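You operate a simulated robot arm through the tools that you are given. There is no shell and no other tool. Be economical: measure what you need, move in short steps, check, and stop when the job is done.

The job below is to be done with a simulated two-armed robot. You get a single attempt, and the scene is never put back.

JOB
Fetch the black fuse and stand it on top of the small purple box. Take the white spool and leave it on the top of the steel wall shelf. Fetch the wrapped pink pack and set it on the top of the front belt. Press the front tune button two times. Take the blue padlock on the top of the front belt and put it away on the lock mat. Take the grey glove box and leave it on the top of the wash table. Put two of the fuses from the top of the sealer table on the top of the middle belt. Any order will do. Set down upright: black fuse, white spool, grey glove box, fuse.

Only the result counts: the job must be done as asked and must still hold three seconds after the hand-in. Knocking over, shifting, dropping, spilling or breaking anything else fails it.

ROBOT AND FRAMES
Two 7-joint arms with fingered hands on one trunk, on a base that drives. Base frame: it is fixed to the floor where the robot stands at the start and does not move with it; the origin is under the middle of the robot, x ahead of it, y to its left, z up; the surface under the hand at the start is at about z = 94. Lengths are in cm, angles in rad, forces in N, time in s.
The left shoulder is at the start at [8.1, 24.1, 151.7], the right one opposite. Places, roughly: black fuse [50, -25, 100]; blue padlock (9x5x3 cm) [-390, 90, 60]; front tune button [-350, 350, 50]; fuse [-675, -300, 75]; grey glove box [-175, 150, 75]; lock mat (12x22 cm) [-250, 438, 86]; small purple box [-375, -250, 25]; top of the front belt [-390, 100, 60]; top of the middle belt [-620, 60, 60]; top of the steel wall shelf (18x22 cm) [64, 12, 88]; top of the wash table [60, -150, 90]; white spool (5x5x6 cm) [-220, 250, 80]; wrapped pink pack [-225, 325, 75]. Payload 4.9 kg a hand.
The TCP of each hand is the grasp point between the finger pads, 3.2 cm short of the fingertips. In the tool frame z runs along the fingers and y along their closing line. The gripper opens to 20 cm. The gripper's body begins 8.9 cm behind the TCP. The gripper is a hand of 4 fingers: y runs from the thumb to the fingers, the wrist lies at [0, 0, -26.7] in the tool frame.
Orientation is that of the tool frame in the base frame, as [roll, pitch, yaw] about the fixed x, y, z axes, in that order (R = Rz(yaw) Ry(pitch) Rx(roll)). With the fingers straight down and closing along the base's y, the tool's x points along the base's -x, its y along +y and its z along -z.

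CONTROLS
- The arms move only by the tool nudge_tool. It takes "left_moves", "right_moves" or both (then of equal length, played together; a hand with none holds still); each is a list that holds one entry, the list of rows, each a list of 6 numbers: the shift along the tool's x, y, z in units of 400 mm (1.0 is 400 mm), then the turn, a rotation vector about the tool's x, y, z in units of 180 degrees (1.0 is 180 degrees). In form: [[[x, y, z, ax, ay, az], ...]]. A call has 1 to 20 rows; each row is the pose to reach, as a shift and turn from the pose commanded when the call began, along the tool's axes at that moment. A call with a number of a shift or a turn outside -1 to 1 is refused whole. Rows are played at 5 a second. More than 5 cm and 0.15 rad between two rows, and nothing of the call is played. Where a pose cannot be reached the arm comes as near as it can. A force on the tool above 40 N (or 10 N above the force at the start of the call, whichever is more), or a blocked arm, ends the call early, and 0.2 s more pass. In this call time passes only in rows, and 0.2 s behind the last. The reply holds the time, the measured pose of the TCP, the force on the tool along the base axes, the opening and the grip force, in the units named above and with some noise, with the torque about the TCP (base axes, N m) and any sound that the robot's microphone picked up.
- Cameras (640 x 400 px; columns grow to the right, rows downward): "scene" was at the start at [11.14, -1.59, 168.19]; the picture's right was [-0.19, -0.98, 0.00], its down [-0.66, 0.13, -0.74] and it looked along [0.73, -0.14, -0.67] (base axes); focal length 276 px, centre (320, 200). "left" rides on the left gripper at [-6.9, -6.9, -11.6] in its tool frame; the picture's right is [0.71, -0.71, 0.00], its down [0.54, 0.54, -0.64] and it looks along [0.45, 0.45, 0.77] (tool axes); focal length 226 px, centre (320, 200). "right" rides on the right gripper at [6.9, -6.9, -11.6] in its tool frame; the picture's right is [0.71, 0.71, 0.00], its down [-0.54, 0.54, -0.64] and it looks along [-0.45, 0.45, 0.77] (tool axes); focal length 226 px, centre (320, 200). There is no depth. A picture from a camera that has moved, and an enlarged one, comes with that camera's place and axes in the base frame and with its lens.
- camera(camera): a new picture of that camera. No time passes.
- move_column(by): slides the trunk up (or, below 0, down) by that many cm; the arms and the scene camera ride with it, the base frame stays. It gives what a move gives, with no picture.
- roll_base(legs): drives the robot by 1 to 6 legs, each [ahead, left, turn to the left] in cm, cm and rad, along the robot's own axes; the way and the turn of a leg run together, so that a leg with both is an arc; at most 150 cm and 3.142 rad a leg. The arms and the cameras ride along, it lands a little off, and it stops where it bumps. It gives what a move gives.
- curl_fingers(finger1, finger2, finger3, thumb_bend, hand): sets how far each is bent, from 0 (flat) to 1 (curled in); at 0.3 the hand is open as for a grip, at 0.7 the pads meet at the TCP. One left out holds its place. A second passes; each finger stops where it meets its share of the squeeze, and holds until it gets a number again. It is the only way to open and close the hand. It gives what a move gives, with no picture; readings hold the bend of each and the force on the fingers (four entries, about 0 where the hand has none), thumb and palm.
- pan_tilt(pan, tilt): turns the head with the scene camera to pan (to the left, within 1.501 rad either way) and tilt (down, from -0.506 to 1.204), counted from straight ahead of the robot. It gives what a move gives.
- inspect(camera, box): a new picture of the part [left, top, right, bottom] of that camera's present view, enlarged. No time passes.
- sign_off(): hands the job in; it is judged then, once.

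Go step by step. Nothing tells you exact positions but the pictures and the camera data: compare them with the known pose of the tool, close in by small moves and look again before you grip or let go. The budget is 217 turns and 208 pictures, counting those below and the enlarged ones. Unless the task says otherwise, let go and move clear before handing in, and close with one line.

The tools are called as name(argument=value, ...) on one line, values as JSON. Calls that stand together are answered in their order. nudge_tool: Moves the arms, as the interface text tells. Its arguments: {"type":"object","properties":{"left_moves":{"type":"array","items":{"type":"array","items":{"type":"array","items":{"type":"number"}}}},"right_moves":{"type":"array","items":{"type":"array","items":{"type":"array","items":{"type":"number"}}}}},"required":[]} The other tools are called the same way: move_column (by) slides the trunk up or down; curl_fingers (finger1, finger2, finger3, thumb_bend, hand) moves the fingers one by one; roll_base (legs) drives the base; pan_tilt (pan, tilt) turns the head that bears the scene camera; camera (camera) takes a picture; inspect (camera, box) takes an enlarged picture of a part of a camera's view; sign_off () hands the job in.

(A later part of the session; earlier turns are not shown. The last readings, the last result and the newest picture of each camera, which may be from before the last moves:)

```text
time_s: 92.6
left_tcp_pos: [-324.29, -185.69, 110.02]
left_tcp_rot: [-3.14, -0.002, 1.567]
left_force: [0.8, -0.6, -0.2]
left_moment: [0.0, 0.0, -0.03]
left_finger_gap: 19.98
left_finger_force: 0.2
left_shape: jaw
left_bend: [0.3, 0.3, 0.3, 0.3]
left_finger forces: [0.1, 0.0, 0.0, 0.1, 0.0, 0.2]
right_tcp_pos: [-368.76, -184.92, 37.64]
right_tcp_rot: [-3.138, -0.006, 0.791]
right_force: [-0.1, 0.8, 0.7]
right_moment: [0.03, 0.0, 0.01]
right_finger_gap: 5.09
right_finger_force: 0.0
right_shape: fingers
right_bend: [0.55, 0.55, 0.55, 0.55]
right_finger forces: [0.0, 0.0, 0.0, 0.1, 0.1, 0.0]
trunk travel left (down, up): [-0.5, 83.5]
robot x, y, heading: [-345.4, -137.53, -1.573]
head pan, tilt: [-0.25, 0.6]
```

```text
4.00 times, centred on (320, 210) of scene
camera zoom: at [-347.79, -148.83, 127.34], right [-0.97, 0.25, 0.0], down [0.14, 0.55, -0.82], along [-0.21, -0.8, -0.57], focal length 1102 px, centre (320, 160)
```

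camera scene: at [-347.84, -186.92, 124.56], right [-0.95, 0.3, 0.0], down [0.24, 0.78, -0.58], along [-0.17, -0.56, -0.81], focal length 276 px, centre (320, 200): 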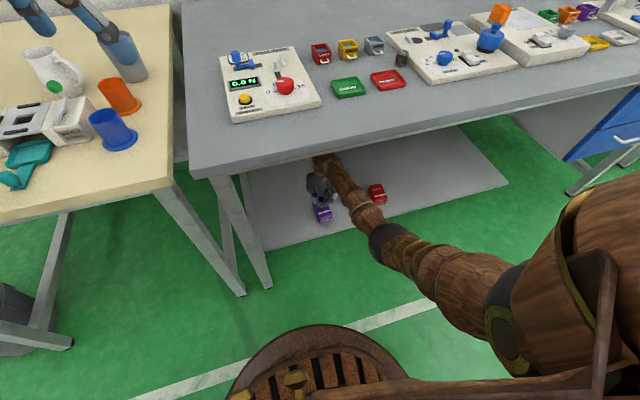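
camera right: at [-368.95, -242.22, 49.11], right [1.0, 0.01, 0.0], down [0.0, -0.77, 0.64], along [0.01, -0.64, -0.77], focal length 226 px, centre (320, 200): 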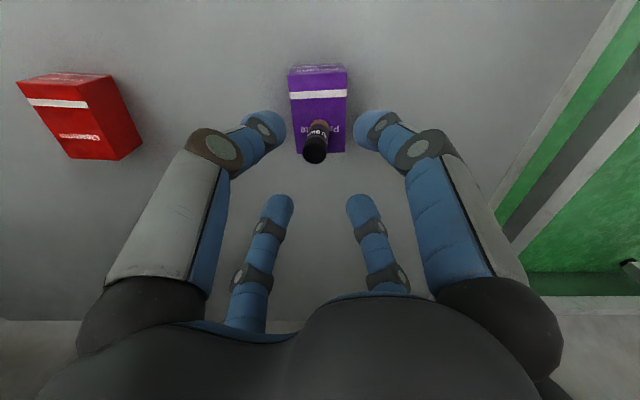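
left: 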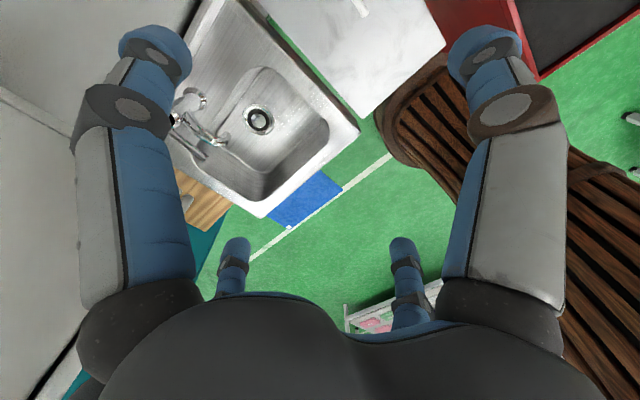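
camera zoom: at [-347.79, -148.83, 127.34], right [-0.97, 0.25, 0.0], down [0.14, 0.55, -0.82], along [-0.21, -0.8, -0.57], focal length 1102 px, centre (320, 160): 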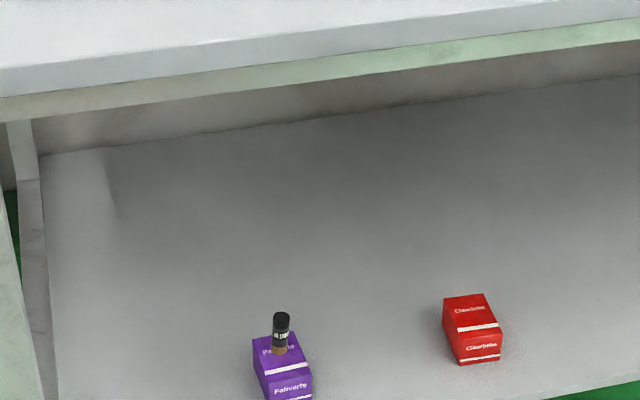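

The black fuse is placed. I'll raise the arm and trunk, and head along the aisle to the sealer table.

nudge_tool(right_moves=[[[0, 0, -0.12, 0, 0, 0], [0, 0, -0.24, 0, 0, 0], [0, 0, -0.36, 0, 0, 0], [0, 0, -0.48, 0, 0, 0], [0, 0, -0.6, 0, 0, 0], [0, 0, -0.72, 0, 0, 0], [0, 0, -0.84, 0, 0, 0], [0, 0, -0.96, 0, 0, 0]]])

move_column(by=36)

roll_base(legs=[[0, 0, -1.571], [130, 0, 0], [90, 0, 0]])

pan_tilt(pan=0.6, tilt=0.5)

camera(camera="scene")

pan_tilt(pan=-0.5, tilt=0.5)

camera(camera="scene")

```text
time_s: 94.4
left_tcp_pos: [-324.4, -185.74, 109.81]
left_tcp_rot: [-3.141, -0.003, 1.566]
left_force: [0.0, -0.9, 0.3]
left_moment: [-0.01, 0.04, 0.0]
left_finger_gap: 20.0
left_finger_force: 0.1
left_shape: jaw
left_bend: [0.3, 0.3, 0.3, 0.3]
left_finger forces: [0.0, 0.1, 0.0, 0.0, 0.1, 0.0]
right_tcp_pos: [-368.8, -184.94, 39.94]
right_tcp_rot: [-3.137, -0.006, 0.791]
right_force: [-0.6, -0.2, 0.1]
right_moment: [0.02, 0.0, -0.02]
right_finger_gap: 5.07
right_finger_force: 0.0
right_shape: fingers
right_bend: [0.55, 0.55, 0.55, 0.55]
right_finger forces: [0.0, 0.0, 0.0, 0.1, 0.0, 0.1]
right hand out of reach, approached as far as the arm can: row 1, 2, 3, 4, 5, 6, 7, 8
trunk travel left (down, up): [-0.5, 83.5]
robot x, y, heading: [-345.4, -137.23, -1.572]
head pan, tilt: [-0.25, 0.6]
```

```text
time_s: 97.9
left_tcp_pos: [-324.26, -185.78, 145.8]
left_tcp_rot: [3.141, -0.002, 1.565]
left_force: [0.0, 0.1, 0.3]
left_moment: [0.0, 0.01, 0.04]
left_finger_gap: 19.99
left_finger_force: 0.1
left_shape: jaw
left_bend: [0.3, 0.3, 0.3, 0.3]
left_finger forces: [0.0, 0.0, 0.0, 0.1, 0.0, 0.0]
right_tcp_pos: [-368.69, -184.95, 75.8]
right_tcp_rot: [-3.138, -0.006, 0.79]
right_force: [0.3, -0.4, 0.0]
right_moment: [0.02, 0.03, 0.0]
right_finger_gap: 5.08
right_finger_force: 0.0
right_shape: fingers
right_bend: [0.55, 0.55, 0.55, 0.55]
right_finger forces: [0.0, 0.0, 0.1, 0.0, 0.0, 0.1]
trunk travel left (down, up): [-36.5, 47.5]
robot x, y, heading: [-345.85, -137.36, -1.578]
head pan, tilt: [-0.25, 0.6]
```

```text
time_s: 112.7
left_tcp_pos: [-615.44, -152.01, 145.94]
left_tcp_rot: [3.141, 0.0, -0.031]
left_force: [0.3, 0.5, 1.0]
left_moment: [0.01, -0.02, 0.02]
left_finger_gap: 20.01
left_finger_force: 0.1
left_shape: jaw
left_bend: [0.3, 0.3, 0.3, 0.3]
left_finger forces: [0.0, 0.1, 0.0, 0.0, 0.1, 0.1]
right_tcp_pos: [-613.41, -107.6, 75.95]
right_tcp_rot: [-3.137, -0.006, -0.806]
right_force: [-0.2, 0.0, 0.2]
right_moment: [-0.01, 0.0, 0.03]
right_finger_gap: 5.08
right_finger_force: 0.1
right_shape: fingers
right_bend: [0.55, 0.55, 0.55, 0.55]
right_finger forces: [0.0, 0.0, 0.1, 0.1, 0.0, 0.1]
trunk travel left (down, up): [-36.5, 47.5]
robot x, y, heading: [-566.54, -132.32, 3.108]
head pan, tilt: [-0.25, 0.6]
```

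```text
time_s: 113.8
left_tcp_pos: [-615.52, -152.02, 145.87]
left_tcp_rot: [3.14, -0.001, -0.033]
left_force: [-0.7, 0.1, 0.0]
left_moment: [0.06, 0.0, 0.0]
left_finger_gap: 19.97
left_finger_force: 0.1
left_shape: jaw
left_bend: [0.3, 0.3, 0.3, 0.3]
left_finger forces: [0.0, 0.1, 0.1, 0.0, 0.2, 0.0]
right_tcp_pos: [-613.38, -107.71, 75.98]
right_tcp_rot: [-3.139, -0.007, -0.807]
right_force: [0.3, -0.8, -0.3]
right_moment: [0.03, -0.02, -0.01]
right_finger_gap: 5.09
right_finger_force: 0.1
right_shape: fingers
right_bend: [0.55, 0.55, 0.55, 0.55]
right_finger forces: [0.0, 0.0, 0.0, 0.0, 0.0, 0.0]
trunk travel left (down, up): [-36.5, 47.5]
robot x, y, heading: [-566.41, -132.16, 3.11]
head pan, tilt: [0.6, 0.499]
```

```text
151 pictures are left
camera scene: at [-577.29, -136.99, 164.26], right [-0.54, 0.84, 0.0], down [0.4, 0.26, -0.88], along [-0.74, -0.47, -0.48], focal length 276 px, centre (320, 200)
```

scene: 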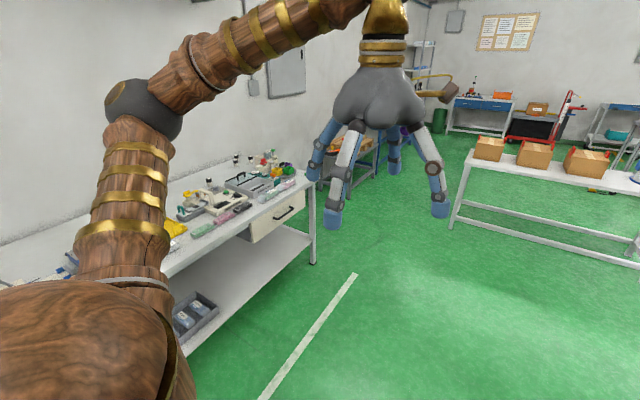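

```text
time_s: 115.2
left_tcp_pos: [-615.39, -152.07, 146.01]
left_tcp_rot: [3.141, -0.002, -0.031]
left_force: [0.1, 0.3, 1.1]
left_moment: [0.01, -0.04, 0.0]
left_finger_gap: 19.99
left_finger_force: 0.0
left_shape: jaw
left_bend: [0.3, 0.3, 0.3, 0.3]
left_finger forces: [0.1, 0.0, 0.0, 0.1, 0.0, 0.0]
right_tcp_pos: [-613.37, -107.78, 75.92]
right_tcp_rot: [-3.138, -0.007, -0.807]
right_force: [0.6, -0.5, -0.1]
right_moment: [0.0, 0.0, 0.01]
right_finger_gap: 5.09
right_finger_force: 0.0
right_shape: fingers
right_bend: [0.55, 0.55, 0.55, 0.55]
right_finger forces: [0.0, 0.1, 0.0, 0.0, 0.1, 0.0]
trunk travel left (down, up): [-36.5, 47.5]
robot x, y, heading: [-566.3, -132.5, 3.107]
head pan, tilt: [-0.499, 0.499]
```

```text
150 pictures are left
camera scene: at [-577.47, -127.5, 164.26], right [0.5, 0.86, 0.0], down [0.41, -0.24, -0.88], along [-0.76, 0.44, -0.48], focal length 276 px, centre (320, 200)
```

scene: 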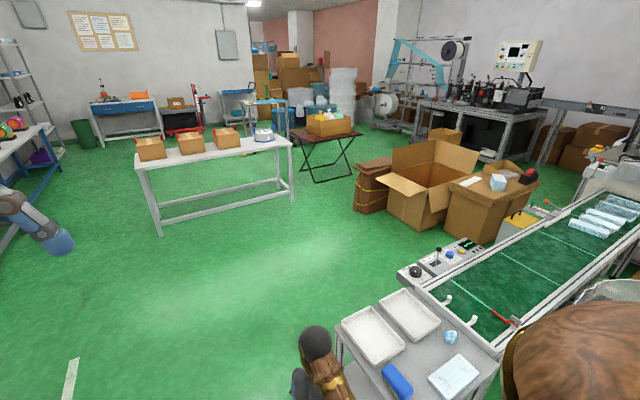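

nudge_tool(right_moves=[[[0.002, 0.106, 0, 0, 0, 0], [0.004, 0.212, 0, 0, 0, 0], [0.004, 0.212, -0.1, 0, 0, 0], [0.004, 0.212, -0.2, 0, 0, 0], [0.004, 0.212, -0.3, 0, 0, 0], [0.004, 0.212, -0.4, 0, 0, 0], [0.004, 0.212, -0.5, 0, 0, 0], [0.004, 0.212, -0.6, 0, 0, 0], [0.004, 0.212, -0.7, 0, 0, 0], [0.004, 0.212, -0.8, 0, 0, 0], [0.004, 0.212, -0.9, 0, 0, 0]]])

pan_tilt(pan=0.75, tilt=0.5)

inspect(camera="scene", box=[180, 130, 380, 255])

```text
time_s: 117.6
left_tcp_pos: [-615.48, -151.92, 145.89]
left_tcp_rot: [3.14, -0.001, -0.031]
left_force: [0.7, 0.2, 0.6]
left_moment: [0.03, 0.0, -0.04]
left_finger_gap: 19.99
left_finger_force: 0.1
left_shape: jaw
left_bend: [0.3, 0.3, 0.3, 0.3]
left_finger forces: [0.0, 0.0, 0.1, 0.0, 0.0, 0.1]
right_tcp_pos: [-619.5, -113.55, 76.95]
right_tcp_rot: [-3.139, -0.008, -0.807]
right_force: [-1.5, 0.3, -1.4]
right_moment: [0.0, -0.01, -0.03]
right_finger_gap: 5.07
right_finger_force: 0.1
right_shape: fingers
right_bend: [0.55, 0.55, 0.55, 0.55]
right_finger forces: [0.0, 0.0, 0.1, 0.1, 0.0, 0.0]
right hand out of reach, approached as far as the arm can: row 3, 4, 5, 6, 7, 8, 9, 10, 11
trunk travel left (down, up): [-36.5, 47.5]
robot x, y, heading: [-566.49, -132.14, 3.109]
head pan, tilt: [-0.499, 0.499]
```

```text
time_s: 119.0
left_tcp_pos: [-615.43, -151.98, 145.83]
left_tcp_rot: [3.139, -0.001, -0.031]
left_force: [0.1, 0.2, 0.1]
left_moment: [-0.01, 0.02, 0.01]
left_finger_gap: 20.01
left_finger_force: 0.1
left_shape: jaw
left_bend: [0.3, 0.3, 0.3, 0.3]
left_finger forces: [0.0, 0.0, 0.1, 0.1, 0.1, 0.0]
right_tcp_pos: [-619.4, -113.58, 76.9]
right_tcp_rot: [-3.138, -0.006, -0.806]
right_force: [-0.3, 0.4, 0.1]
right_moment: [0.02, -0.01, -0.01]
right_finger_gap: 5.11
right_finger_force: 0.0
right_shape: fingers
right_bend: [0.55, 0.55, 0.55, 0.55]
right_finger forces: [0.0, 0.0, 0.0, 0.0, 0.0, 0.0]
trunk travel left (down, up): [-36.5, 47.5]
robot x, y, heading: [-566.56, -132.14, 3.109]
head pan, tilt: [0.75, 0.499]
```

```text
3.20 times, centred on (280, 192) of scene
camera zoom: at [-576.47, -138.08, 164.26], right [-0.66, 0.75, 0.0], down [0.36, 0.32, -0.88], along [-0.66, -0.58, -0.48], focal length 882 px, centre (448, 224)
```

zoom: 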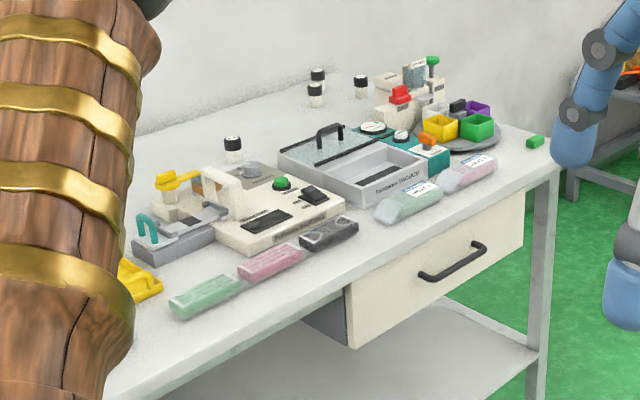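

nudge_tool(right_moves=[[[-0.043, 0.045, 0, 0, 0, -0.042], [-0.087, 0.09, 0, 0, 0, -0.083], [-0.13, 0.135, 0, 0, 0, -0.125], [-0.173, 0.18, 0, 0, 0, -0.167], [-0.217, 0.225, 0, 0, 0, -0.208], [-0.26, 0.27, 0, 0, 0, -0.25], [-0.26, 0.27, -0.1, 0, 0, -0.25], [-0.26, 0.27, -0.2, 0, 0, -0.25], [-0.26, 0.27, -0.3, 0, 0, -0.25], [-0.26, 0.27, -0.4, 0, 0, -0.25], [-0.26, 0.27, -0.5, 0, 0, -0.25], [-0.26, 0.27, -0.6, 0, 0, -0.25], [-0.26, 0.27, -0.7, 0, 0, -0.25], [-0.26, 0.27, -0.8, 0, 0, -0.25]]])

inspect(camera="scene", box=[240, 140, 320, 190])

```text
time_s: 122.0
left_tcp_pos: [-615.45, -152.05, 145.87]
left_tcp_rot: [3.14, 0.0, -0.03]
left_force: [0.2, 0.2, -0.1]
left_moment: [0.02, 0.05, -0.01]
left_finger_gap: 19.99
left_finger_force: 0.1
left_shape: jaw
left_bend: [0.3, 0.3, 0.3, 0.3]
left_finger forces: [0.0, 0.0, 0.0, 0.0, 0.1, 0.1]
right_tcp_pos: [-634.14, -113.66, 108.98]
right_tcp_rot: [3.14, -0.006, -0.022]
right_force: [0.0, 0.4, -0.4]
right_moment: [0.01, -0.01, -0.04]
right_finger_gap: 5.09
right_finger_force: 0.0
right_shape: fingers
right_bend: [0.55, 0.55, 0.55, 0.55]
right_finger forces: [0.0, 0.0, 0.0, 0.0, 0.0, 0.1]
trunk travel left (down, up): [-36.5, 47.5]
robot x, y, heading: [-566.68, -132.14, 3.108]
head pan, tilt: [0.75, 0.499]
```

```text
8.00 times, centred on (280, 165) of scene
camera zoom: at [-576.42, -138.17, 164.24], right [-0.66, 0.75, 0.0], down [0.36, 0.32, -0.88], along [-0.66, -0.58, -0.48], focal length 2204 px, centre (640, 480)
```

zoom: 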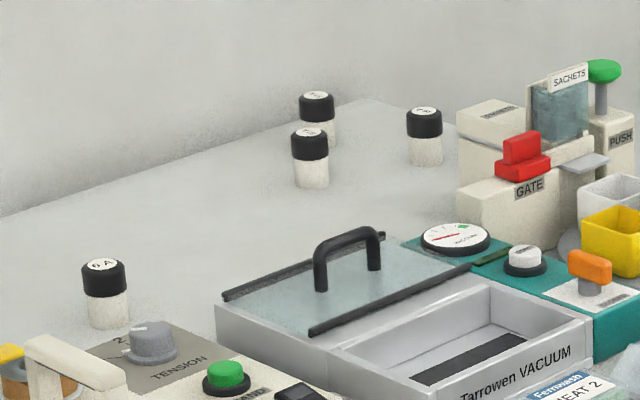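

The fuses are the white, black-capped cylinders at the back of the sealer table: one near (-689, -305) and three near its far end around (-730, -322). I'll drive along to see how to reach them.

roll_base(legs=[[135, 0, 0.03], [0, 0, 1.571]])

pan_tilt(pan=-0.2, tilt=0.55)

camera(camera="scene")

```text
time_s: 132.6
left_tcp_pos: [-681.03, -178.16, 145.93]
left_tcp_rot: [-3.141, -0.002, 1.566]
left_force: [0.7, -0.2, -1.0]
left_moment: [0.04, 0.0, 0.0]
left_finger_gap: 19.97
left_finger_force: 0.1
left_shape: jaw
left_bend: [0.3, 0.3, 0.3, 0.3]
left_finger forces: [0.1, 0.1, 0.0, 0.0, 0.1, 0.1]
right_tcp_pos: [-718.95, -197.89, 108.99]
right_tcp_rot: [3.14, -0.007, 1.575]
right_force: [-0.7, 0.3, -0.6]
right_moment: [0.04, 0.03, 0.03]
right_finger_gap: 5.11
right_finger_force: 0.1
right_shape: fingers
right_bend: [0.55, 0.55, 0.55, 0.55]
right_finger forces: [0.0, 0.0, 0.0, 0.0, 0.0, 0.0]
trunk travel left (down, up): [-36.5, 47.5]
robot x, y, heading: [-702.05, -129.9, -1.575]
head pan, tilt: [0.75, 0.499]
```

```text
time_s: 133.8
left_tcp_pos: [-681.0, -178.11, 145.88]
left_tcp_rot: [3.141, -0.002, 1.566]
left_force: [0.0, 0.2, -0.2]
left_moment: [0.03, 0.02, 0.01]
left_finger_gap: 19.99
left_finger_force: 0.0
left_shape: jaw
left_bend: [0.3, 0.3, 0.3, 0.3]
left_finger forces: [0.0, 0.0, 0.0, 0.0, 0.1, 0.0]
right_tcp_pos: [-719.03, -197.91, 108.88]
right_tcp_rot: [3.14, -0.008, 1.575]
right_force: [-0.3, 0.7, 0.5]
right_moment: [-0.02, 0.0, 0.02]
right_finger_gap: 5.1
right_finger_force: 0.1
right_shape: fingers
right_bend: [0.55, 0.55, 0.55, 0.55]
right_finger forces: [0.0, 0.0, 0.0, 0.0, 0.0, 0.1]
trunk travel left (down, up): [-36.5, 47.5]
robot x, y, heading: [-702.29, -129.95, -1.575]
head pan, tilt: [-0.201, 0.55]
```

```text
147 pictures are left
camera scene: at [-704.0, -141.52, 163.8], right [-0.98, 0.2, 0.0], down [0.11, 0.51, -0.85], along [-0.17, -0.83, -0.52], focal length 276 px, centre (320, 200)
```

scene: 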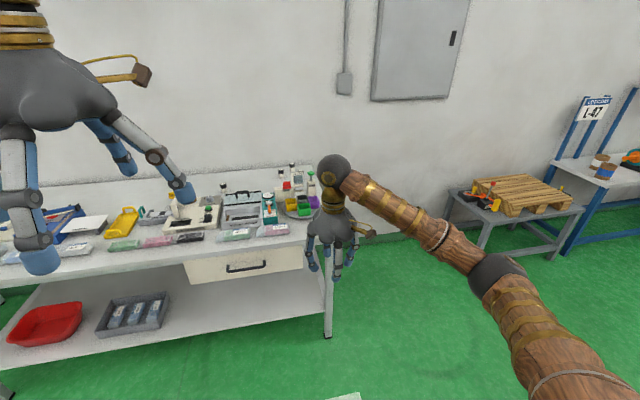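

roll_base(legs=[[0, -95, 0], [60, 0, 0], [0, 0, 0.6]])

pan_tilt(pan=0.2, tilt=0.7)

camera(camera="scene")

```text
time_s: 143.4
left_tcp_pos: [-753.42, -216.91, 145.85]
left_tcp_rot: [-3.141, -0.002, 2.164]
left_force: [-0.4, 0.3, 0.8]
left_moment: [-0.01, 0.0, -0.02]
left_finger_gap: 20.0
left_finger_force: 0.0
left_shape: jaw
left_bend: [0.3, 0.3, 0.3, 0.3]
left_finger forces: [0.0, 0.0, 0.0, 0.0, 0.1, 0.1]
right_tcp_pos: [-773.77, -254.57, 108.96]
right_tcp_rot: [3.14, -0.009, 2.171]
right_force: [0.1, 0.2, 0.1]
right_moment: [0.04, 0.04, -0.02]
right_finger_gap: 5.11
right_finger_force: 0.1
right_shape: fingers
right_bend: [0.55, 0.55, 0.55, 0.55]
right_finger forces: [0.1, 0.1, 0.1, 0.0, 0.1, 0.0]
trunk travel left (down, up): [-36.5, 47.5]
robot x, y, heading: [-798.01, -188.53, -0.979]
head pan, tilt: [-0.201, 0.55]
```

```text
time_s: 144.3
left_tcp_pos: [-753.39, -217.04, 145.86]
left_tcp_rot: [3.14, -0.001, 2.163]
left_force: [0.6, 0.9, 0.9]
left_moment: [-0.02, 0.01, -0.01]
left_finger_gap: 19.99
left_finger_force: 0.0
left_shape: jaw
left_bend: [0.3, 0.3, 0.3, 0.3]
left_finger forces: [0.0, 0.0, 0.1, 0.0, 0.1, 0.1]
right_tcp_pos: [-773.74, -254.58, 109.06]
right_tcp_rot: [3.139, -0.008, 2.172]
right_force: [0.6, 0.0, 0.0]
right_moment: [0.0, -0.02, 0.0]
right_finger_gap: 5.09
right_finger_force: 0.0
right_shape: fingers
right_bend: [0.55, 0.55, 0.55, 0.55]
right_finger forces: [0.0, 0.1, 0.0, 0.1, 0.0, 0.0]
trunk travel left (down, up): [-36.5, 47.5]
robot x, y, heading: [-797.71, -188.65, -0.973]
head pan, tilt: [0.201, 0.7]
```

```text
146 pictures are left
camera scene: at [-790.46, -197.14, 162.49], right [-0.7, -0.71, 0.0], down [-0.46, 0.45, -0.76], along [0.54, -0.54, -0.64], focal length 276 px, centre (320, 200)
```

scene: 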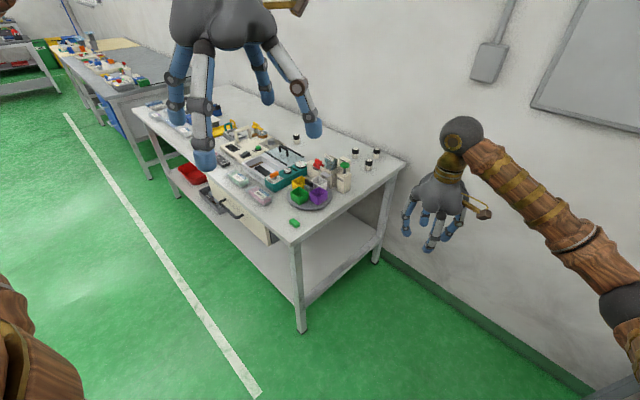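

inspect(camera="scene", box=[270, 115, 410, 200])

```text
4.57 times, centred on (340, 158) of scene
camera zoom: at [-790.46, -197.14, 162.49], right [-0.7, -0.71, 0.0], down [-0.46, 0.45, -0.76], along [0.54, -0.54, -0.64], focal length 1259 px, centre (229, 394)
```

zoom: 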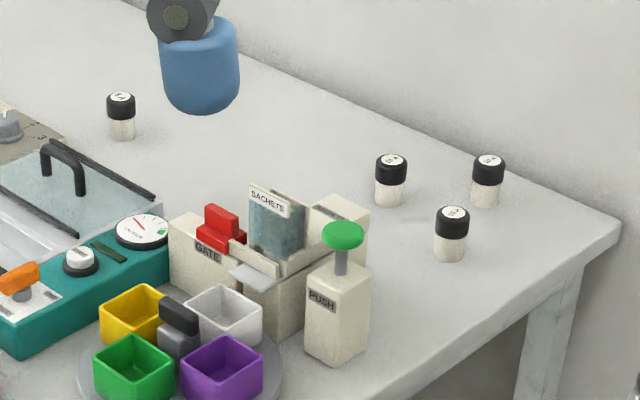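

The table end is at x≈-728 and its top at z≈76. Fuse X is near (-718, -308), Y near (-704, -312) and Z near (-713, -321). I'll stand by the table's end and take X with the right hand first.

roll_base(legs=[[78.6, -19.6, 0], [0, 0, 0.633]])

curl_fingers(hand="right", finger1=0.4, finger2=0.4, finger3=0.4, thumb_bend=0.4)

pan_tilt(pan=-0.2, tilt=0.8)

camera(camera="scene")

camera(camera="right")

```text
time_s: 147.6
left_tcp_pos: [-732.34, -275.29, 145.76]
left_tcp_rot: [-3.141, -0.001, 2.162]
left_force: [-0.2, -1.2, 0.4]
left_moment: [0.06, -0.04, 0.01]
left_finger_gap: 19.98
left_finger_force: 0.1
left_shape: jaw
left_bend: [0.3, 0.3, 0.3, 0.3]
left_finger forces: [0.0, 0.0, 0.1, 0.0, 0.0, 0.0]
right_tcp_pos: [-752.83, -312.17, 108.87]
right_tcp_rot: [-3.14, -0.02, 2.182]
right_force: [8.4, 8.0, 2.0]
right_moment: [-1.09, 0.84, 0.55]
right_finger_gap: 5.09
right_finger_force: 4.5
right_shape: fingers
right_bend: [0.55, 0.55, 0.55, 0.55]
right_finger forces: [0.1, 0.1, 0.0, 0.1, 0.0, 9.1]
trunk travel left (down, up): [-36.5, 47.5]
robot x, y, heading: [-777.25, -247.12, -0.983]
head pan, tilt: [0.201, 0.7]
stopped in leg 1: the force on the tool passed its limit at 171 N (the readings are from after the stop); the commanded pose is now the measured one
```

```text
time_s: 148.6
left_tcp_pos: [-732.39, -275.01, 145.99]
left_tcp_rot: [-3.14, 0.002, 2.163]
left_force: [0.2, -0.1, -0.2]
left_moment: [-0.01, -0.02, 0.0]
left_finger_gap: 20.01
left_finger_force: 0.0
left_shape: jaw
left_bend: [0.3, 0.3, 0.3, 0.3]
left_finger forces: [0.0, 0.1, 0.0, 0.0, 0.0, 0.0]
right_tcp_pos: [-752.86, -312.02, 109.08]
right_tcp_rot: [-3.14, -0.019, 2.178]
right_force: [-3.4, 21.2, -2.2]
right_moment: [-0.52, -0.04, 0.63]
right_finger_gap: 10.51
right_finger_force: 10.7
right_shape: fingers
right_bend: [0.4, 0.4, 0.5, 0.4]
right_finger forces: [0.0, 0.0, 21.4, 0.0, 0.0, 0.4]
trunk travel left (down, up): [-36.5, 47.5]
robot x, y, heading: [-777.01, -246.83, -0.987]
head pan, tilt: [0.201, 0.7]
```

```text
time_s: 149.4
left_tcp_pos: [-732.29, -274.9, 146.01]
left_tcp_rot: [3.14, -0.001, 2.162]
left_force: [-1.8, -0.9, 0.2]
left_moment: [-0.03, 0.0, 0.01]
left_finger_gap: 19.99
left_finger_force: 0.0
left_shape: jaw
left_bend: [0.3, 0.3, 0.3, 0.3]
left_finger forces: [0.0, 0.2, 0.0, 0.0, 0.1, 0.0]
right_tcp_pos: [-752.87, -312.16, 109.18]
right_tcp_rot: [-3.138, -0.018, 2.177]
right_force: [-4.3, 22.4, -2.6]
right_moment: [-0.55, 0.0, 0.64]
right_finger_gap: 10.47
right_finger_force: 10.9
right_shape: fingers
right_bend: [0.4, 0.4, 0.5, 0.4]
right_finger forces: [0.1, 0.1, 21.5, 0.0, 0.1, 0.6]
trunk travel left (down, up): [-36.5, 47.5]
robot x, y, heading: [-777.13, -246.77, -0.976]
head pan, tilt: [-0.201, 0.799]
```

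```text
144 pictures are left
camera scene: at [-772.42, -256.55, 161.69], right [-0.92, -0.38, 0.0], down [-0.27, 0.66, -0.7], along [0.27, -0.65, -0.72], focal length 276 px, centre (320, 200)
```

scene: 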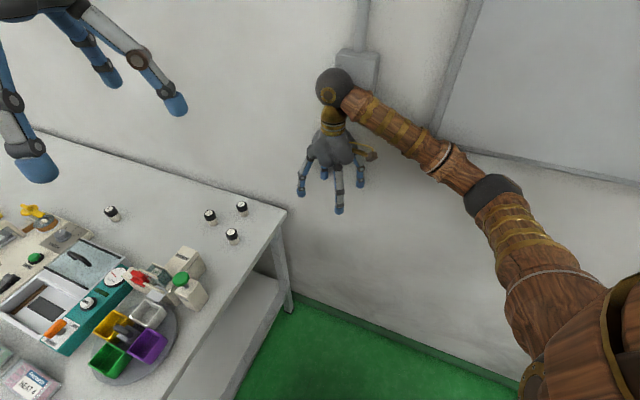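

```text
143 pictures are left
camera right: at [-762.37, -310.42, 120.88], right [0.18, 0.98, 0.01], down [0.76, -0.14, 0.63], along [0.62, -0.1, -0.77], focal length 226 px, centre (320, 200)
```

right: 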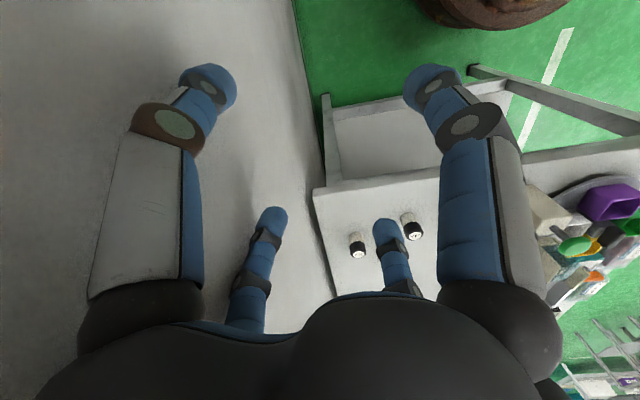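

The right hand touched the fixed wall. I'll back off a little and then turn toward the table.

roll_base(legs=[[-12, 0, 0], [0, 0, 0.64], [15, -8, 0]])

camera(camera="scene")

camera(camera="right")

```text
time_s: 153.5
left_tcp_pos: [-719.81, -245.06, 145.85]
left_tcp_rot: [-3.142, 0.0, 2.807]
left_force: [-0.3, -0.1, -0.5]
left_moment: [-0.02, -0.03, -0.05]
left_finger_gap: 19.99
left_finger_force: 0.0
left_shape: jaw
left_bend: [0.3, 0.3, 0.3, 0.3]
left_finger forces: [0.0, 0.0, 0.0, 0.1, 0.0, 0.0]
right_tcp_pos: [-714.1, -287.11, 109.1]
right_tcp_rot: [-3.14, -0.016, 2.821]
right_force: [-0.1, 1.0, 0.2]
right_moment: [-0.03, 0.01, 0.02]
right_finger_gap: 10.49
right_finger_force: 0.1
right_shape: fingers
right_bend: [0.4, 0.4, 0.4, 0.4]
right_finger forces: [0.1, 0.1, 0.0, 0.0, 0.0, 0.0]
trunk travel left (down, up): [-36.5, 47.5]
robot x, y, heading: [-772.43, -249.19, -0.334]
head pan, tilt: [-0.201, 0.799]
```

```text
142 pictures are left
camera scene: at [-762.95, -254.26, 161.69], right [-0.51, -0.86, 0.0], down [-0.61, 0.37, -0.7], along [0.6, -0.36, -0.72], focal length 276 px, centre (320, 200)
```

scene: 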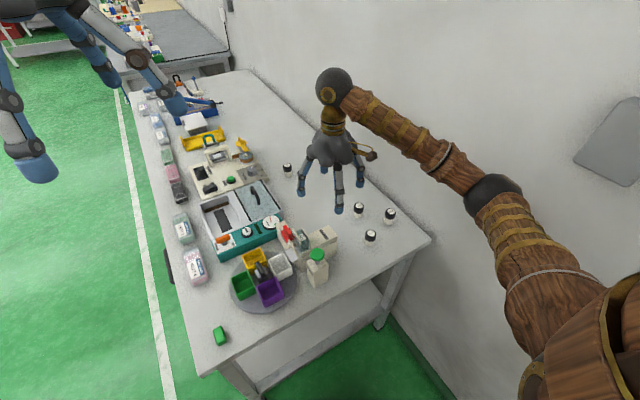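

```text
141 pictures are left
camera right: at [-722.59, -291.42, 120.89], right [-0.45, 0.89, 0.01], down [0.7, 0.34, 0.63], along [0.56, 0.29, -0.77], focal length 226 px, centre (320, 200)
```

right: 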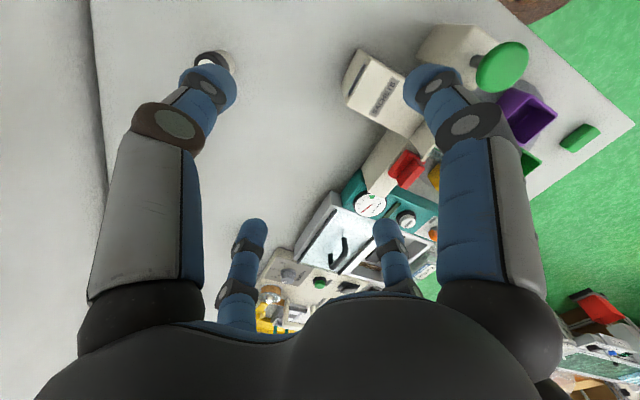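

inspect(camera="scene", box=[330, 190, 426, 250])

```text
6.67 times, centred on (378, 220) of scene
camera zoom: at [-762.95, -254.26, 161.69], right [-0.51, -0.86, 0.0], down [-0.61, 0.37, -0.7], along [0.6, -0.36, -0.72], focal length 1837 px, centre (-67, 67)
```

zoom: 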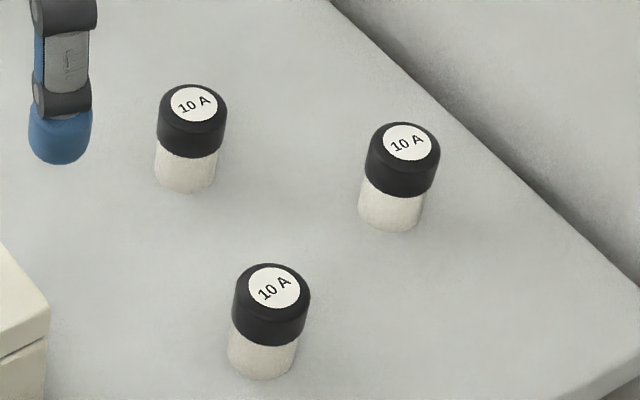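

nudge_tool(right_moves=[[[0.01, -0.1, 0.03, 0, 0, 0], [0.02, -0.2, 0.06, 0, 0, 0], [0.03, -0.3, 0.08, 0, 0, 0], [0.035, -0.386, 0.1, 0, 0, 0]]])

camera(camera="right")

camera(camera="scene")

```text
time_s: 154.5
left_tcp_pos: [-719.38, -244.27, 145.75]
left_tcp_rot: [-3.135, -0.002, 2.81]
left_force: [-0.3, -0.4, -0.2]
left_moment: [-0.02, -0.01, 0.02]
left_finger_gap: 19.95
left_finger_force: 0.1
left_shape: jaw
left_bend: [0.3, 0.3, 0.3, 0.3]
left_finger forces: [0.0, 0.0, 0.1, 0.0, 0.0, 0.0]
right_tcp_pos: [-719.6, -300.54, 105.21]
right_tcp_rot: [-3.135, -0.017, 2.829]
right_force: [-0.2, -0.4, 0.5]
right_moment: [0.03, 0.01, -0.02]
right_finger_gap: 10.53
right_finger_force: 0.1
right_shape: fingers
right_bend: [0.4, 0.4, 0.4, 0.4]
right_finger forces: [0.0, 0.0, 0.1, 0.0, 0.1, 0.0]
trunk travel left (down, up): [-36.5, 47.5]
robot x, y, heading: [-772.57, -249.26, -0.329]
head pan, tilt: [-0.201, 0.799]
```

```text
139 pictures are left
camera right: at [-728.16, -304.88, 116.98], right [-0.45, 0.89, 0.01], down [0.7, 0.35, 0.63], along [0.56, 0.29, -0.78], focal length 226 px, centre (320, 200)
```

right: 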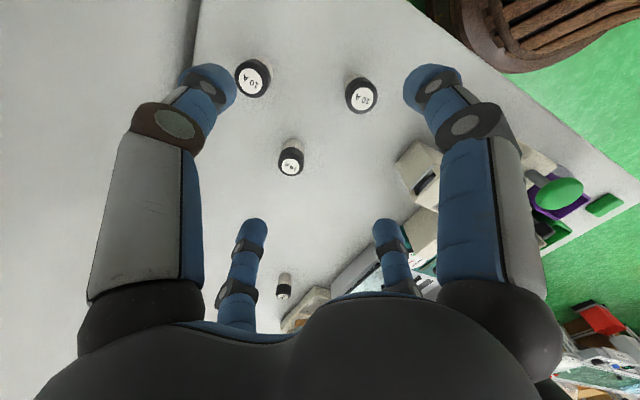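

```text
138 pictures are left
camera scene: at [-762.38, -253.62, 161.68], right [-0.51, -0.86, 0.01], down [-0.62, 0.36, -0.7], along [0.6, -0.36, -0.72], focal length 276 px, centre (320, 200)
```

scene: 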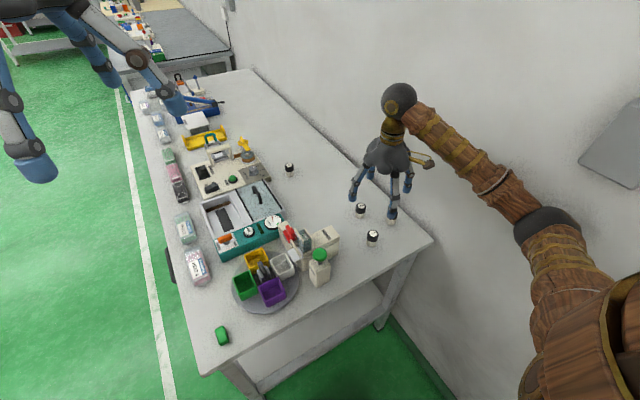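

nudge_tool(right_moves=[[[0.061, 0.05, 0.05, 0, 0, 0], [0.122, 0.099, 0.12, 0, 0, 0], [0.122, 0.099, 0.24, 0, 0, 0]]])

camera(camera="right")

inspect(camera="scene", box=[300, 80, 460, 260])

```text
time_s: 155.3
left_tcp_pos: [-719.53, -244.94, 145.79]
left_tcp_rot: [-3.14, -0.001, 2.806]
left_force: [0.3, 0.2, 0.1]
left_moment: [-0.04, 0.01, -0.01]
left_finger_gap: 20.0
left_finger_force: 0.1
left_shape: jaw
left_bend: [0.3, 0.3, 0.3, 0.3]
left_finger forces: [0.0, 0.0, 0.0, 0.1, 0.0, 0.0]
right_tcp_pos: [-723.61, -295.71, 95.53]
right_tcp_rot: [-3.138, -0.017, 2.82]
right_force: [-0.4, 0.6, 0.2]
right_moment: [0.0, 0.04, -0.02]
right_finger_gap: 10.53
right_finger_force: 0.0
right_shape: fingers
right_bend: [0.4, 0.4, 0.4, 0.4]
right_finger forces: [0.0, 0.0, 0.1, 0.1, 0.1, 0.0]
trunk travel left (down, up): [-36.5, 47.5]
robot x, y, heading: [-772.25, -249.42, -0.334]
head pan, tilt: [-0.201, 0.799]
```

```text
137 pictures are left
camera right: at [-732.14, -300.22, 107.31], right [-0.45, 0.89, 0.01], down [0.7, 0.34, 0.63], along [0.56, 0.29, -0.78], focal length 226 px, centre (320, 200)
```

right: 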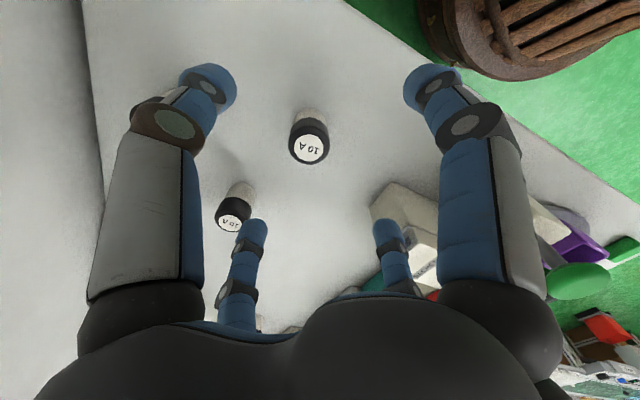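

```text
2.22 times, centred on (380, 170) of scene
camera zoom: at [-762.61, -254.32, 161.67], right [-0.51, -0.86, 0.0], down [-0.62, 0.37, -0.7], along [0.6, -0.36, -0.72], focal length 612 px, centre (187, 267)
```

zoom: 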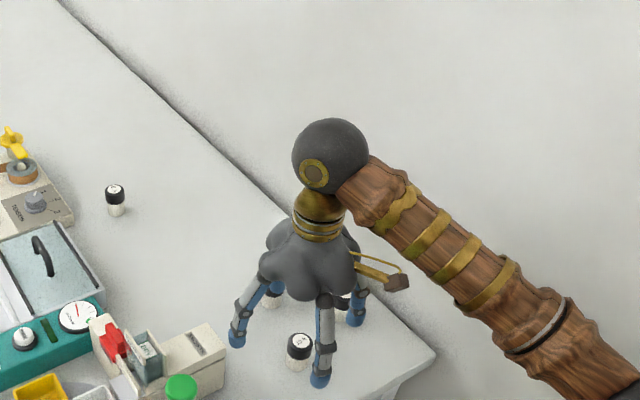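

The hand views put the fuse tops at about z=88, so the table top is about 82. X is at about (-723.2, -296.6). I'll narrow the opening, centre, and descend partway.

curl_fingers(hand="right", finger1=0.44, finger2=0.44, finger3=0.44, thumb_bend=0.44)

nudge_tool(right_moves=[[[-0.018, -0.018, 0, 0, 0.005, 0], [-0.018, -0.018, 0.07, 0, 0.005, 0], [-0.018, -0.018, 0.11, 0, 0.005, 0]]])

camera(camera="right")

inspect(camera="scene", box=[320, 150, 440, 260])

```text
time_s: 156.3
left_tcp_pos: [-719.67, -245.12, 145.82]
left_tcp_rot: [3.14, -0.002, 2.806]
left_force: [-0.5, -1.2, -0.8]
left_moment: [-0.01, -0.02, 0.01]
left_finger_gap: 19.98
left_finger_force: 0.1
left_shape: jaw
left_bend: [0.3, 0.3, 0.3, 0.3]
left_finger forces: [0.0, 0.0, 0.1, 0.1, 0.1, 0.1]
right_tcp_pos: [-723.71, -295.92, 95.52]
right_tcp_rot: [-3.141, -0.02, 2.819]
right_force: [-0.2, 0.8, 0.1]
right_moment: [0.02, -0.01, 0.01]
right_finger_gap: 9.17
right_finger_force: 0.1
right_shape: fingers
right_bend: [0.44, 0.44, 0.44, 0.44]
right_finger forces: [0.1, 0.0, 0.1, 0.0, 0.1, 0.0]
trunk travel left (down, up): [-36.5, 47.5]
robot x, y, heading: [-772.32, -249.45, -0.334]
head pan, tilt: [-0.201, 0.799]
```

```text
time_s: 157.1
left_tcp_pos: [-719.69, -245.15, 145.92]
left_tcp_rot: [3.141, -0.001, 2.806]
left_force: [0.3, 0.7, 0.9]
left_moment: [0.0, 0.01, -0.02]
left_finger_gap: 20.0
left_finger_force: 0.1
left_shape: jaw
left_bend: [0.3, 0.3, 0.3, 0.3]
left_finger forces: [0.0, 0.1, 0.0, 0.0, 0.0, 0.0]
right_tcp_pos: [-723.43, -296.89, 91.22]
right_tcp_rot: [-3.139, -0.034, 2.819]
right_force: [-0.6, 0.2, 0.6]
right_moment: [-0.02, 0.02, 0.02]
right_finger_gap: 9.17
right_finger_force: 0.0
right_shape: fingers
right_bend: [0.44, 0.44, 0.44, 0.44]
right_finger forces: [0.0, 0.0, 0.1, 0.1, 0.1, 0.0]
trunk travel left (down, up): [-36.5, 47.5]
robot x, y, heading: [-772.28, -249.58, -0.337]
head pan, tilt: [-0.201, 0.799]
```

```text
135 pictures are left
camera right: at [-731.68, -301.33, 103.01], right [-0.45, 0.89, 0.02], down [0.71, 0.34, 0.62], along [0.55, 0.29, -0.78], focal length 226 px, centre (320, 200)
```

right: 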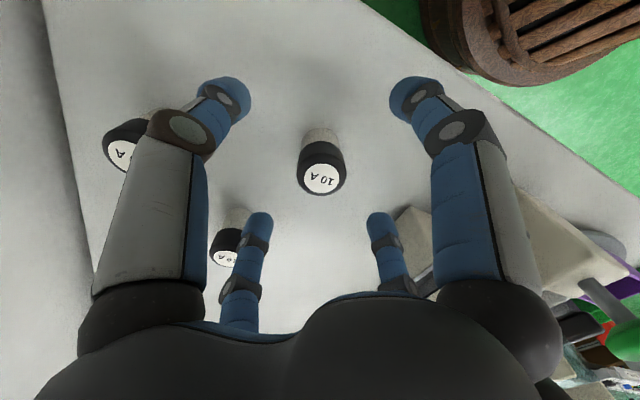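

```text
3.64 times, centred on (380, 205) of scene
camera zoom: at [-762.72, -254.47, 161.67], right [-0.51, -0.86, 0.0], down [-0.62, 0.37, -0.7], along [0.6, -0.36, -0.72], focal length 1002 px, centre (102, 182)
```

zoom: 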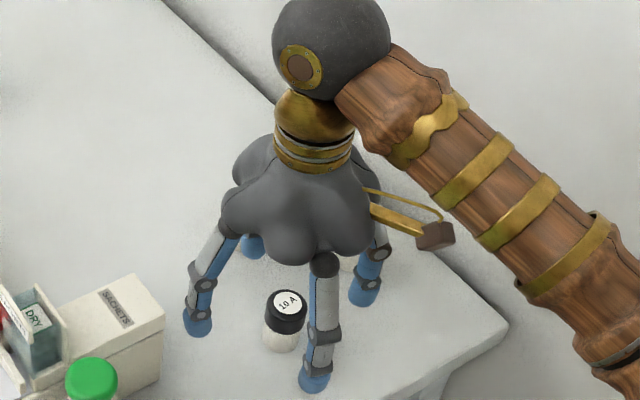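

nudge_tool(right_moves=[[[0, 0, 0.03, 0, -0.011, 0], [0, 0, 0.07, 0, -0.011, 0], [0, 0, 0.11, 0, -0.011, 0]]])

curl_fingers(hand="right", finger1=0.68, finger2=0.68, finger3=0.68, thumb_bend=0.68)

camera(camera="right")

```text
time_s: 157.8
left_tcp_pos: [-719.78, -244.96, 145.94]
left_tcp_rot: [3.141, 0.001, 2.807]
left_force: [0.1, -0.5, -0.2]
left_moment: [0.0, 0.02, -0.01]
left_finger_gap: 19.99
left_finger_force: 0.1
left_shape: jaw
left_bend: [0.3, 0.3, 0.3, 0.3]
left_finger forces: [0.0, 0.1, 0.0, 0.1, 0.0, 0.0]
right_tcp_pos: [-723.45, -297.16, 88.19]
right_tcp_rot: [-3.139, 0.01, 2.819]
right_force: [2.2, 0.9, 15.8]
right_moment: [0.43, 1.22, -0.04]
right_finger_gap: 9.29
right_finger_force: 9.1
right_shape: fingers
right_bend: [0.43, 0.44, 0.44, 0.44]
right_finger forces: [16.9, 0.0, 0.0, 0.1, 0.0, 0.0]
trunk travel left (down, up): [-36.5, 47.5]
robot x, y, heading: [-772.49, -249.11, -0.338]
head pan, tilt: [-0.201, 0.799]
stopped in row 3 (right hand): the force on the tool passed its limit at 64 N (the readings are from after the stop); the commanded pose is now the measured one
```

```text
time_s: 158.9
left_tcp_pos: [-719.79, -245.11, 145.87]
left_tcp_rot: [3.141, 0.0, 2.806]
left_force: [0.1, -0.8, 0.5]
left_moment: [0.02, 0.02, 0.04]
left_finger_gap: 19.96
left_finger_force: 0.1
left_shape: jaw
left_bend: [0.3, 0.3, 0.3, 0.3]
left_finger forces: [0.0, 0.1, 0.0, 0.0, 0.0, 0.0]
right_tcp_pos: [-723.46, -297.01, 88.34]
right_tcp_rot: [-3.139, 0.012, 2.819]
right_force: [-4.9, 3.5, 30.5]
right_moment: [0.8, 2.37, -0.1]
right_finger_gap: 5.34
right_finger_force: 16.0
right_shape: fingers
right_bend: [0.47, 0.68, 0.68, 0.68]
right_finger forces: [31.6, 0.1, 0.0, 0.0, 0.0, 0.0]
trunk travel left (down, up): [-36.5, 47.5]
robot x, y, heading: [-772.21, -249.2, -0.335]
head pan, tilt: [-0.201, 0.799]
stopped (right hand): the force on the tool passed its limit at 41 N (the readings are from after the stop); the commanded pose is now the measured one
```

```text
133 pictures are left
camera right: at [-732.31, -301.35, 99.86], right [-0.45, 0.89, -0.01], down [0.68, 0.35, 0.65], along [0.58, 0.28, -0.76], focal length 226 px, centre (320, 200)
```

right: 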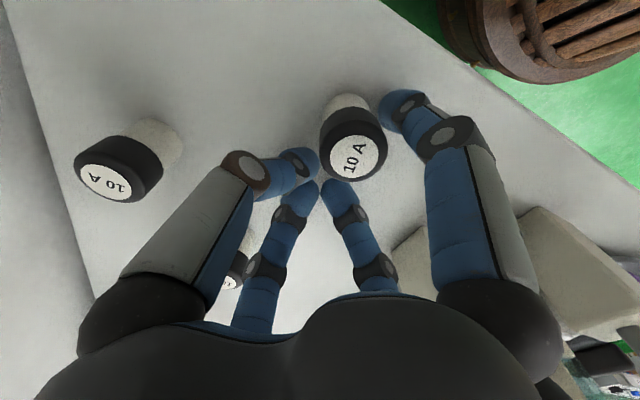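

One finger met the table at z≈85, so the table is higher than I thought. I'll reopen, lift slightly, and re-measure.

curl_fingers(hand="right", finger1=0.42, finger2=0.42, finger3=0.42, thumb_bend=0.42)

nudge_tool(right_moves=[[[0, 0, -0.1, 0, 0.004, 0], [0, 0, -0.2, 0, 0.004, 0]]])

camera(camera="right")

inspect(camera="scene", box=[320, 150, 440, 260])

```text
time_s: 159.9
left_tcp_pos: [-719.74, -245.23, 145.95]
left_tcp_rot: [3.14, 0.001, 2.804]
left_force: [0.8, 0.1, -0.6]
left_moment: [-0.02, -0.01, 0.02]
left_finger_gap: 20.01
left_finger_force: 0.1
left_shape: jaw
left_bend: [0.3, 0.3, 0.3, 0.3]
left_finger forces: [0.0, 0.0, 0.0, 0.0, 0.0, 0.0]
right_tcp_pos: [-723.47, -297.01, 88.04]
right_tcp_rot: [-3.139, 0.01, 2.82]
right_force: [3.3, -2.3, 19.7]
right_moment: [0.42, 1.41, 0.01]
right_finger_gap: 9.72
right_finger_force: 10.1
right_shape: fingers
right_bend: [0.42, 0.42, 0.42, 0.42]
right_finger forces: [19.4, 0.0, 0.1, 0.0, 0.0, 0.0]
trunk travel left (down, up): [-36.5, 47.5]
robot x, y, heading: [-772.3, -249.47, -0.339]
head pan, tilt: [-0.201, 0.799]
```

```text
time_s: 160.5
left_tcp_pos: [-719.71, -245.15, 145.9]
left_tcp_rot: [-3.14, 0.0, 2.807]
left_force: [-0.2, 0.0, -0.7]
left_moment: [0.0, -0.05, 0.01]
left_finger_gap: 20.01
left_finger_force: 0.2
left_shape: jaw
left_bend: [0.3, 0.3, 0.3, 0.3]
left_finger forces: [0.0, 0.0, 0.1, 0.0, 0.1, 0.0]
right_tcp_pos: [-723.45, -297.11, 95.98]
right_tcp_rot: [-3.14, -0.005, 2.819]
right_force: [0.3, 0.1, -0.7]
right_moment: [-0.01, -0.02, -0.01]
right_finger_gap: 9.79
right_finger_force: 0.1
right_shape: fingers
right_bend: [0.42, 0.42, 0.42, 0.42]
right_finger forces: [0.1, 0.0, 0.0, 0.2, 0.0, 0.0]
trunk travel left (down, up): [-36.5, 47.5]
robot x, y, heading: [-772.83, -249.56, -0.336]
head pan, tilt: [-0.201, 0.799]
```

```text
132 pictures are left
camera right: at [-732.12, -301.34, 107.64], right [-0.45, 0.89, 0.0], down [0.69, 0.34, 0.64], along [0.57, 0.29, -0.77], focal length 226 px, centre (320, 200)
```

right: 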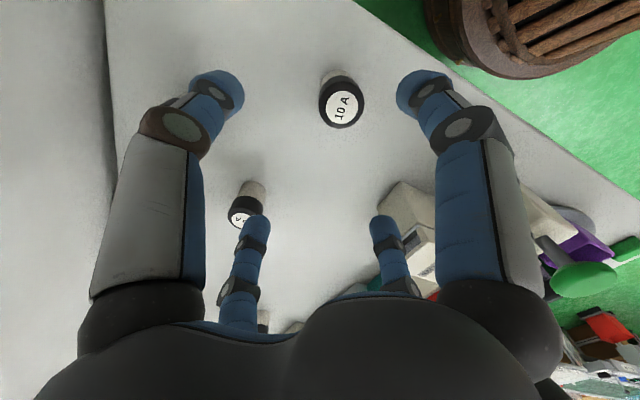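

```text
3.64 times, centred on (380, 205) of scene
camera zoom: at [-762.84, -254.48, 161.65], right [-0.51, -0.86, 0.0], down [-0.62, 0.37, -0.7], along [0.6, -0.36, -0.72], focal length 1002 px, centre (102, 182)
```

zoom: 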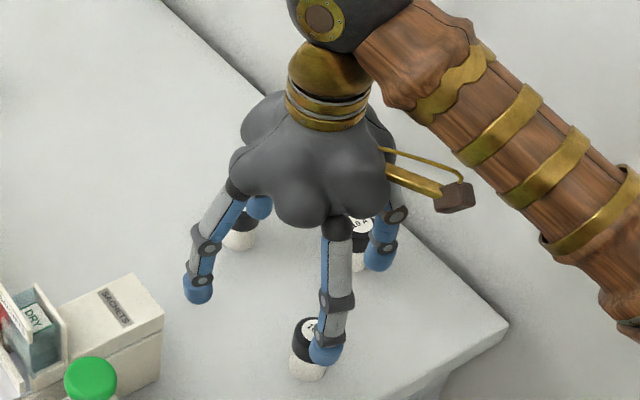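

nudge_tool(right_moves=[[[0.05, -0.015, 0, 0, 0.001, 0], [0.097, -0.03, 0.03, 0, 0.001, 0], [0.097, -0.03, 0.08, 0, 0.001, 0]]])

camera(camera="right")

inspect(camera="scene", box=[320, 150, 440, 260])

```text
time_s: 161.3
left_tcp_pos: [-719.59, -245.24, 145.93]
left_tcp_rot: [3.141, -0.004, 2.805]
left_force: [-0.9, -0.2, 0.7]
left_moment: [0.04, 0.01, 0.01]
left_finger_gap: 20.0
left_finger_force: 0.1
left_shape: jaw
left_bend: [0.3, 0.3, 0.3, 0.3]
left_finger forces: [0.0, 0.0, 0.1, 0.1, 0.0, 0.0]
right_tcp_pos: [-727.63, -297.0, 92.69]
right_tcp_rot: [-3.138, -0.008, 2.821]
right_force: [-0.3, -0.1, 0.5]
right_moment: [-0.03, 0.02, -0.02]
right_finger_gap: 9.82
right_finger_force: 0.0
right_shape: fingers
right_bend: [0.42, 0.42, 0.42, 0.42]
right_finger forces: [0.0, 0.0, 0.0, 0.0, 0.1, 0.0]
trunk travel left (down, up): [-36.5, 47.5]
robot x, y, heading: [-772.31, -249.25, -0.337]
head pan, tilt: [-0.201, 0.799]
```

```text
130 pictures are left
camera right: at [-736.08, -301.29, 104.41], right [-0.45, 0.89, 0.0], down [0.69, 0.34, 0.64], along [0.57, 0.29, -0.77], focal length 226 px, centre (320, 200)
```

right: 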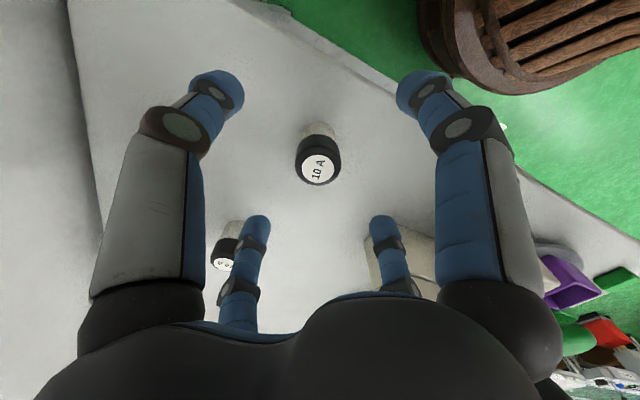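

```text
3.64 times, centred on (380, 205) of scene
camera zoom: at [-762.59, -254.5, 161.66], right [-0.51, -0.86, 0.0], down [-0.62, 0.37, -0.7], along [0.6, -0.36, -0.72], focal length 1002 px, centre (102, 182)
```

zoom: 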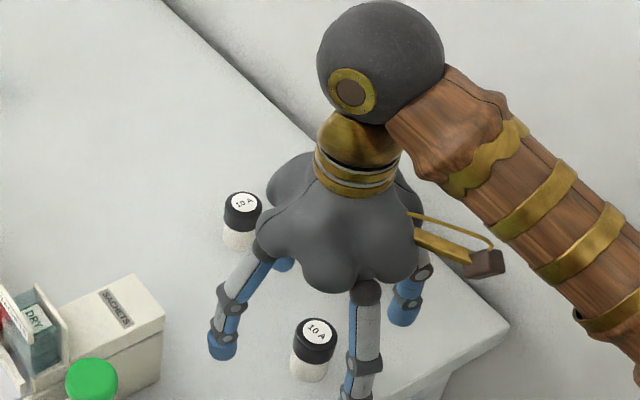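

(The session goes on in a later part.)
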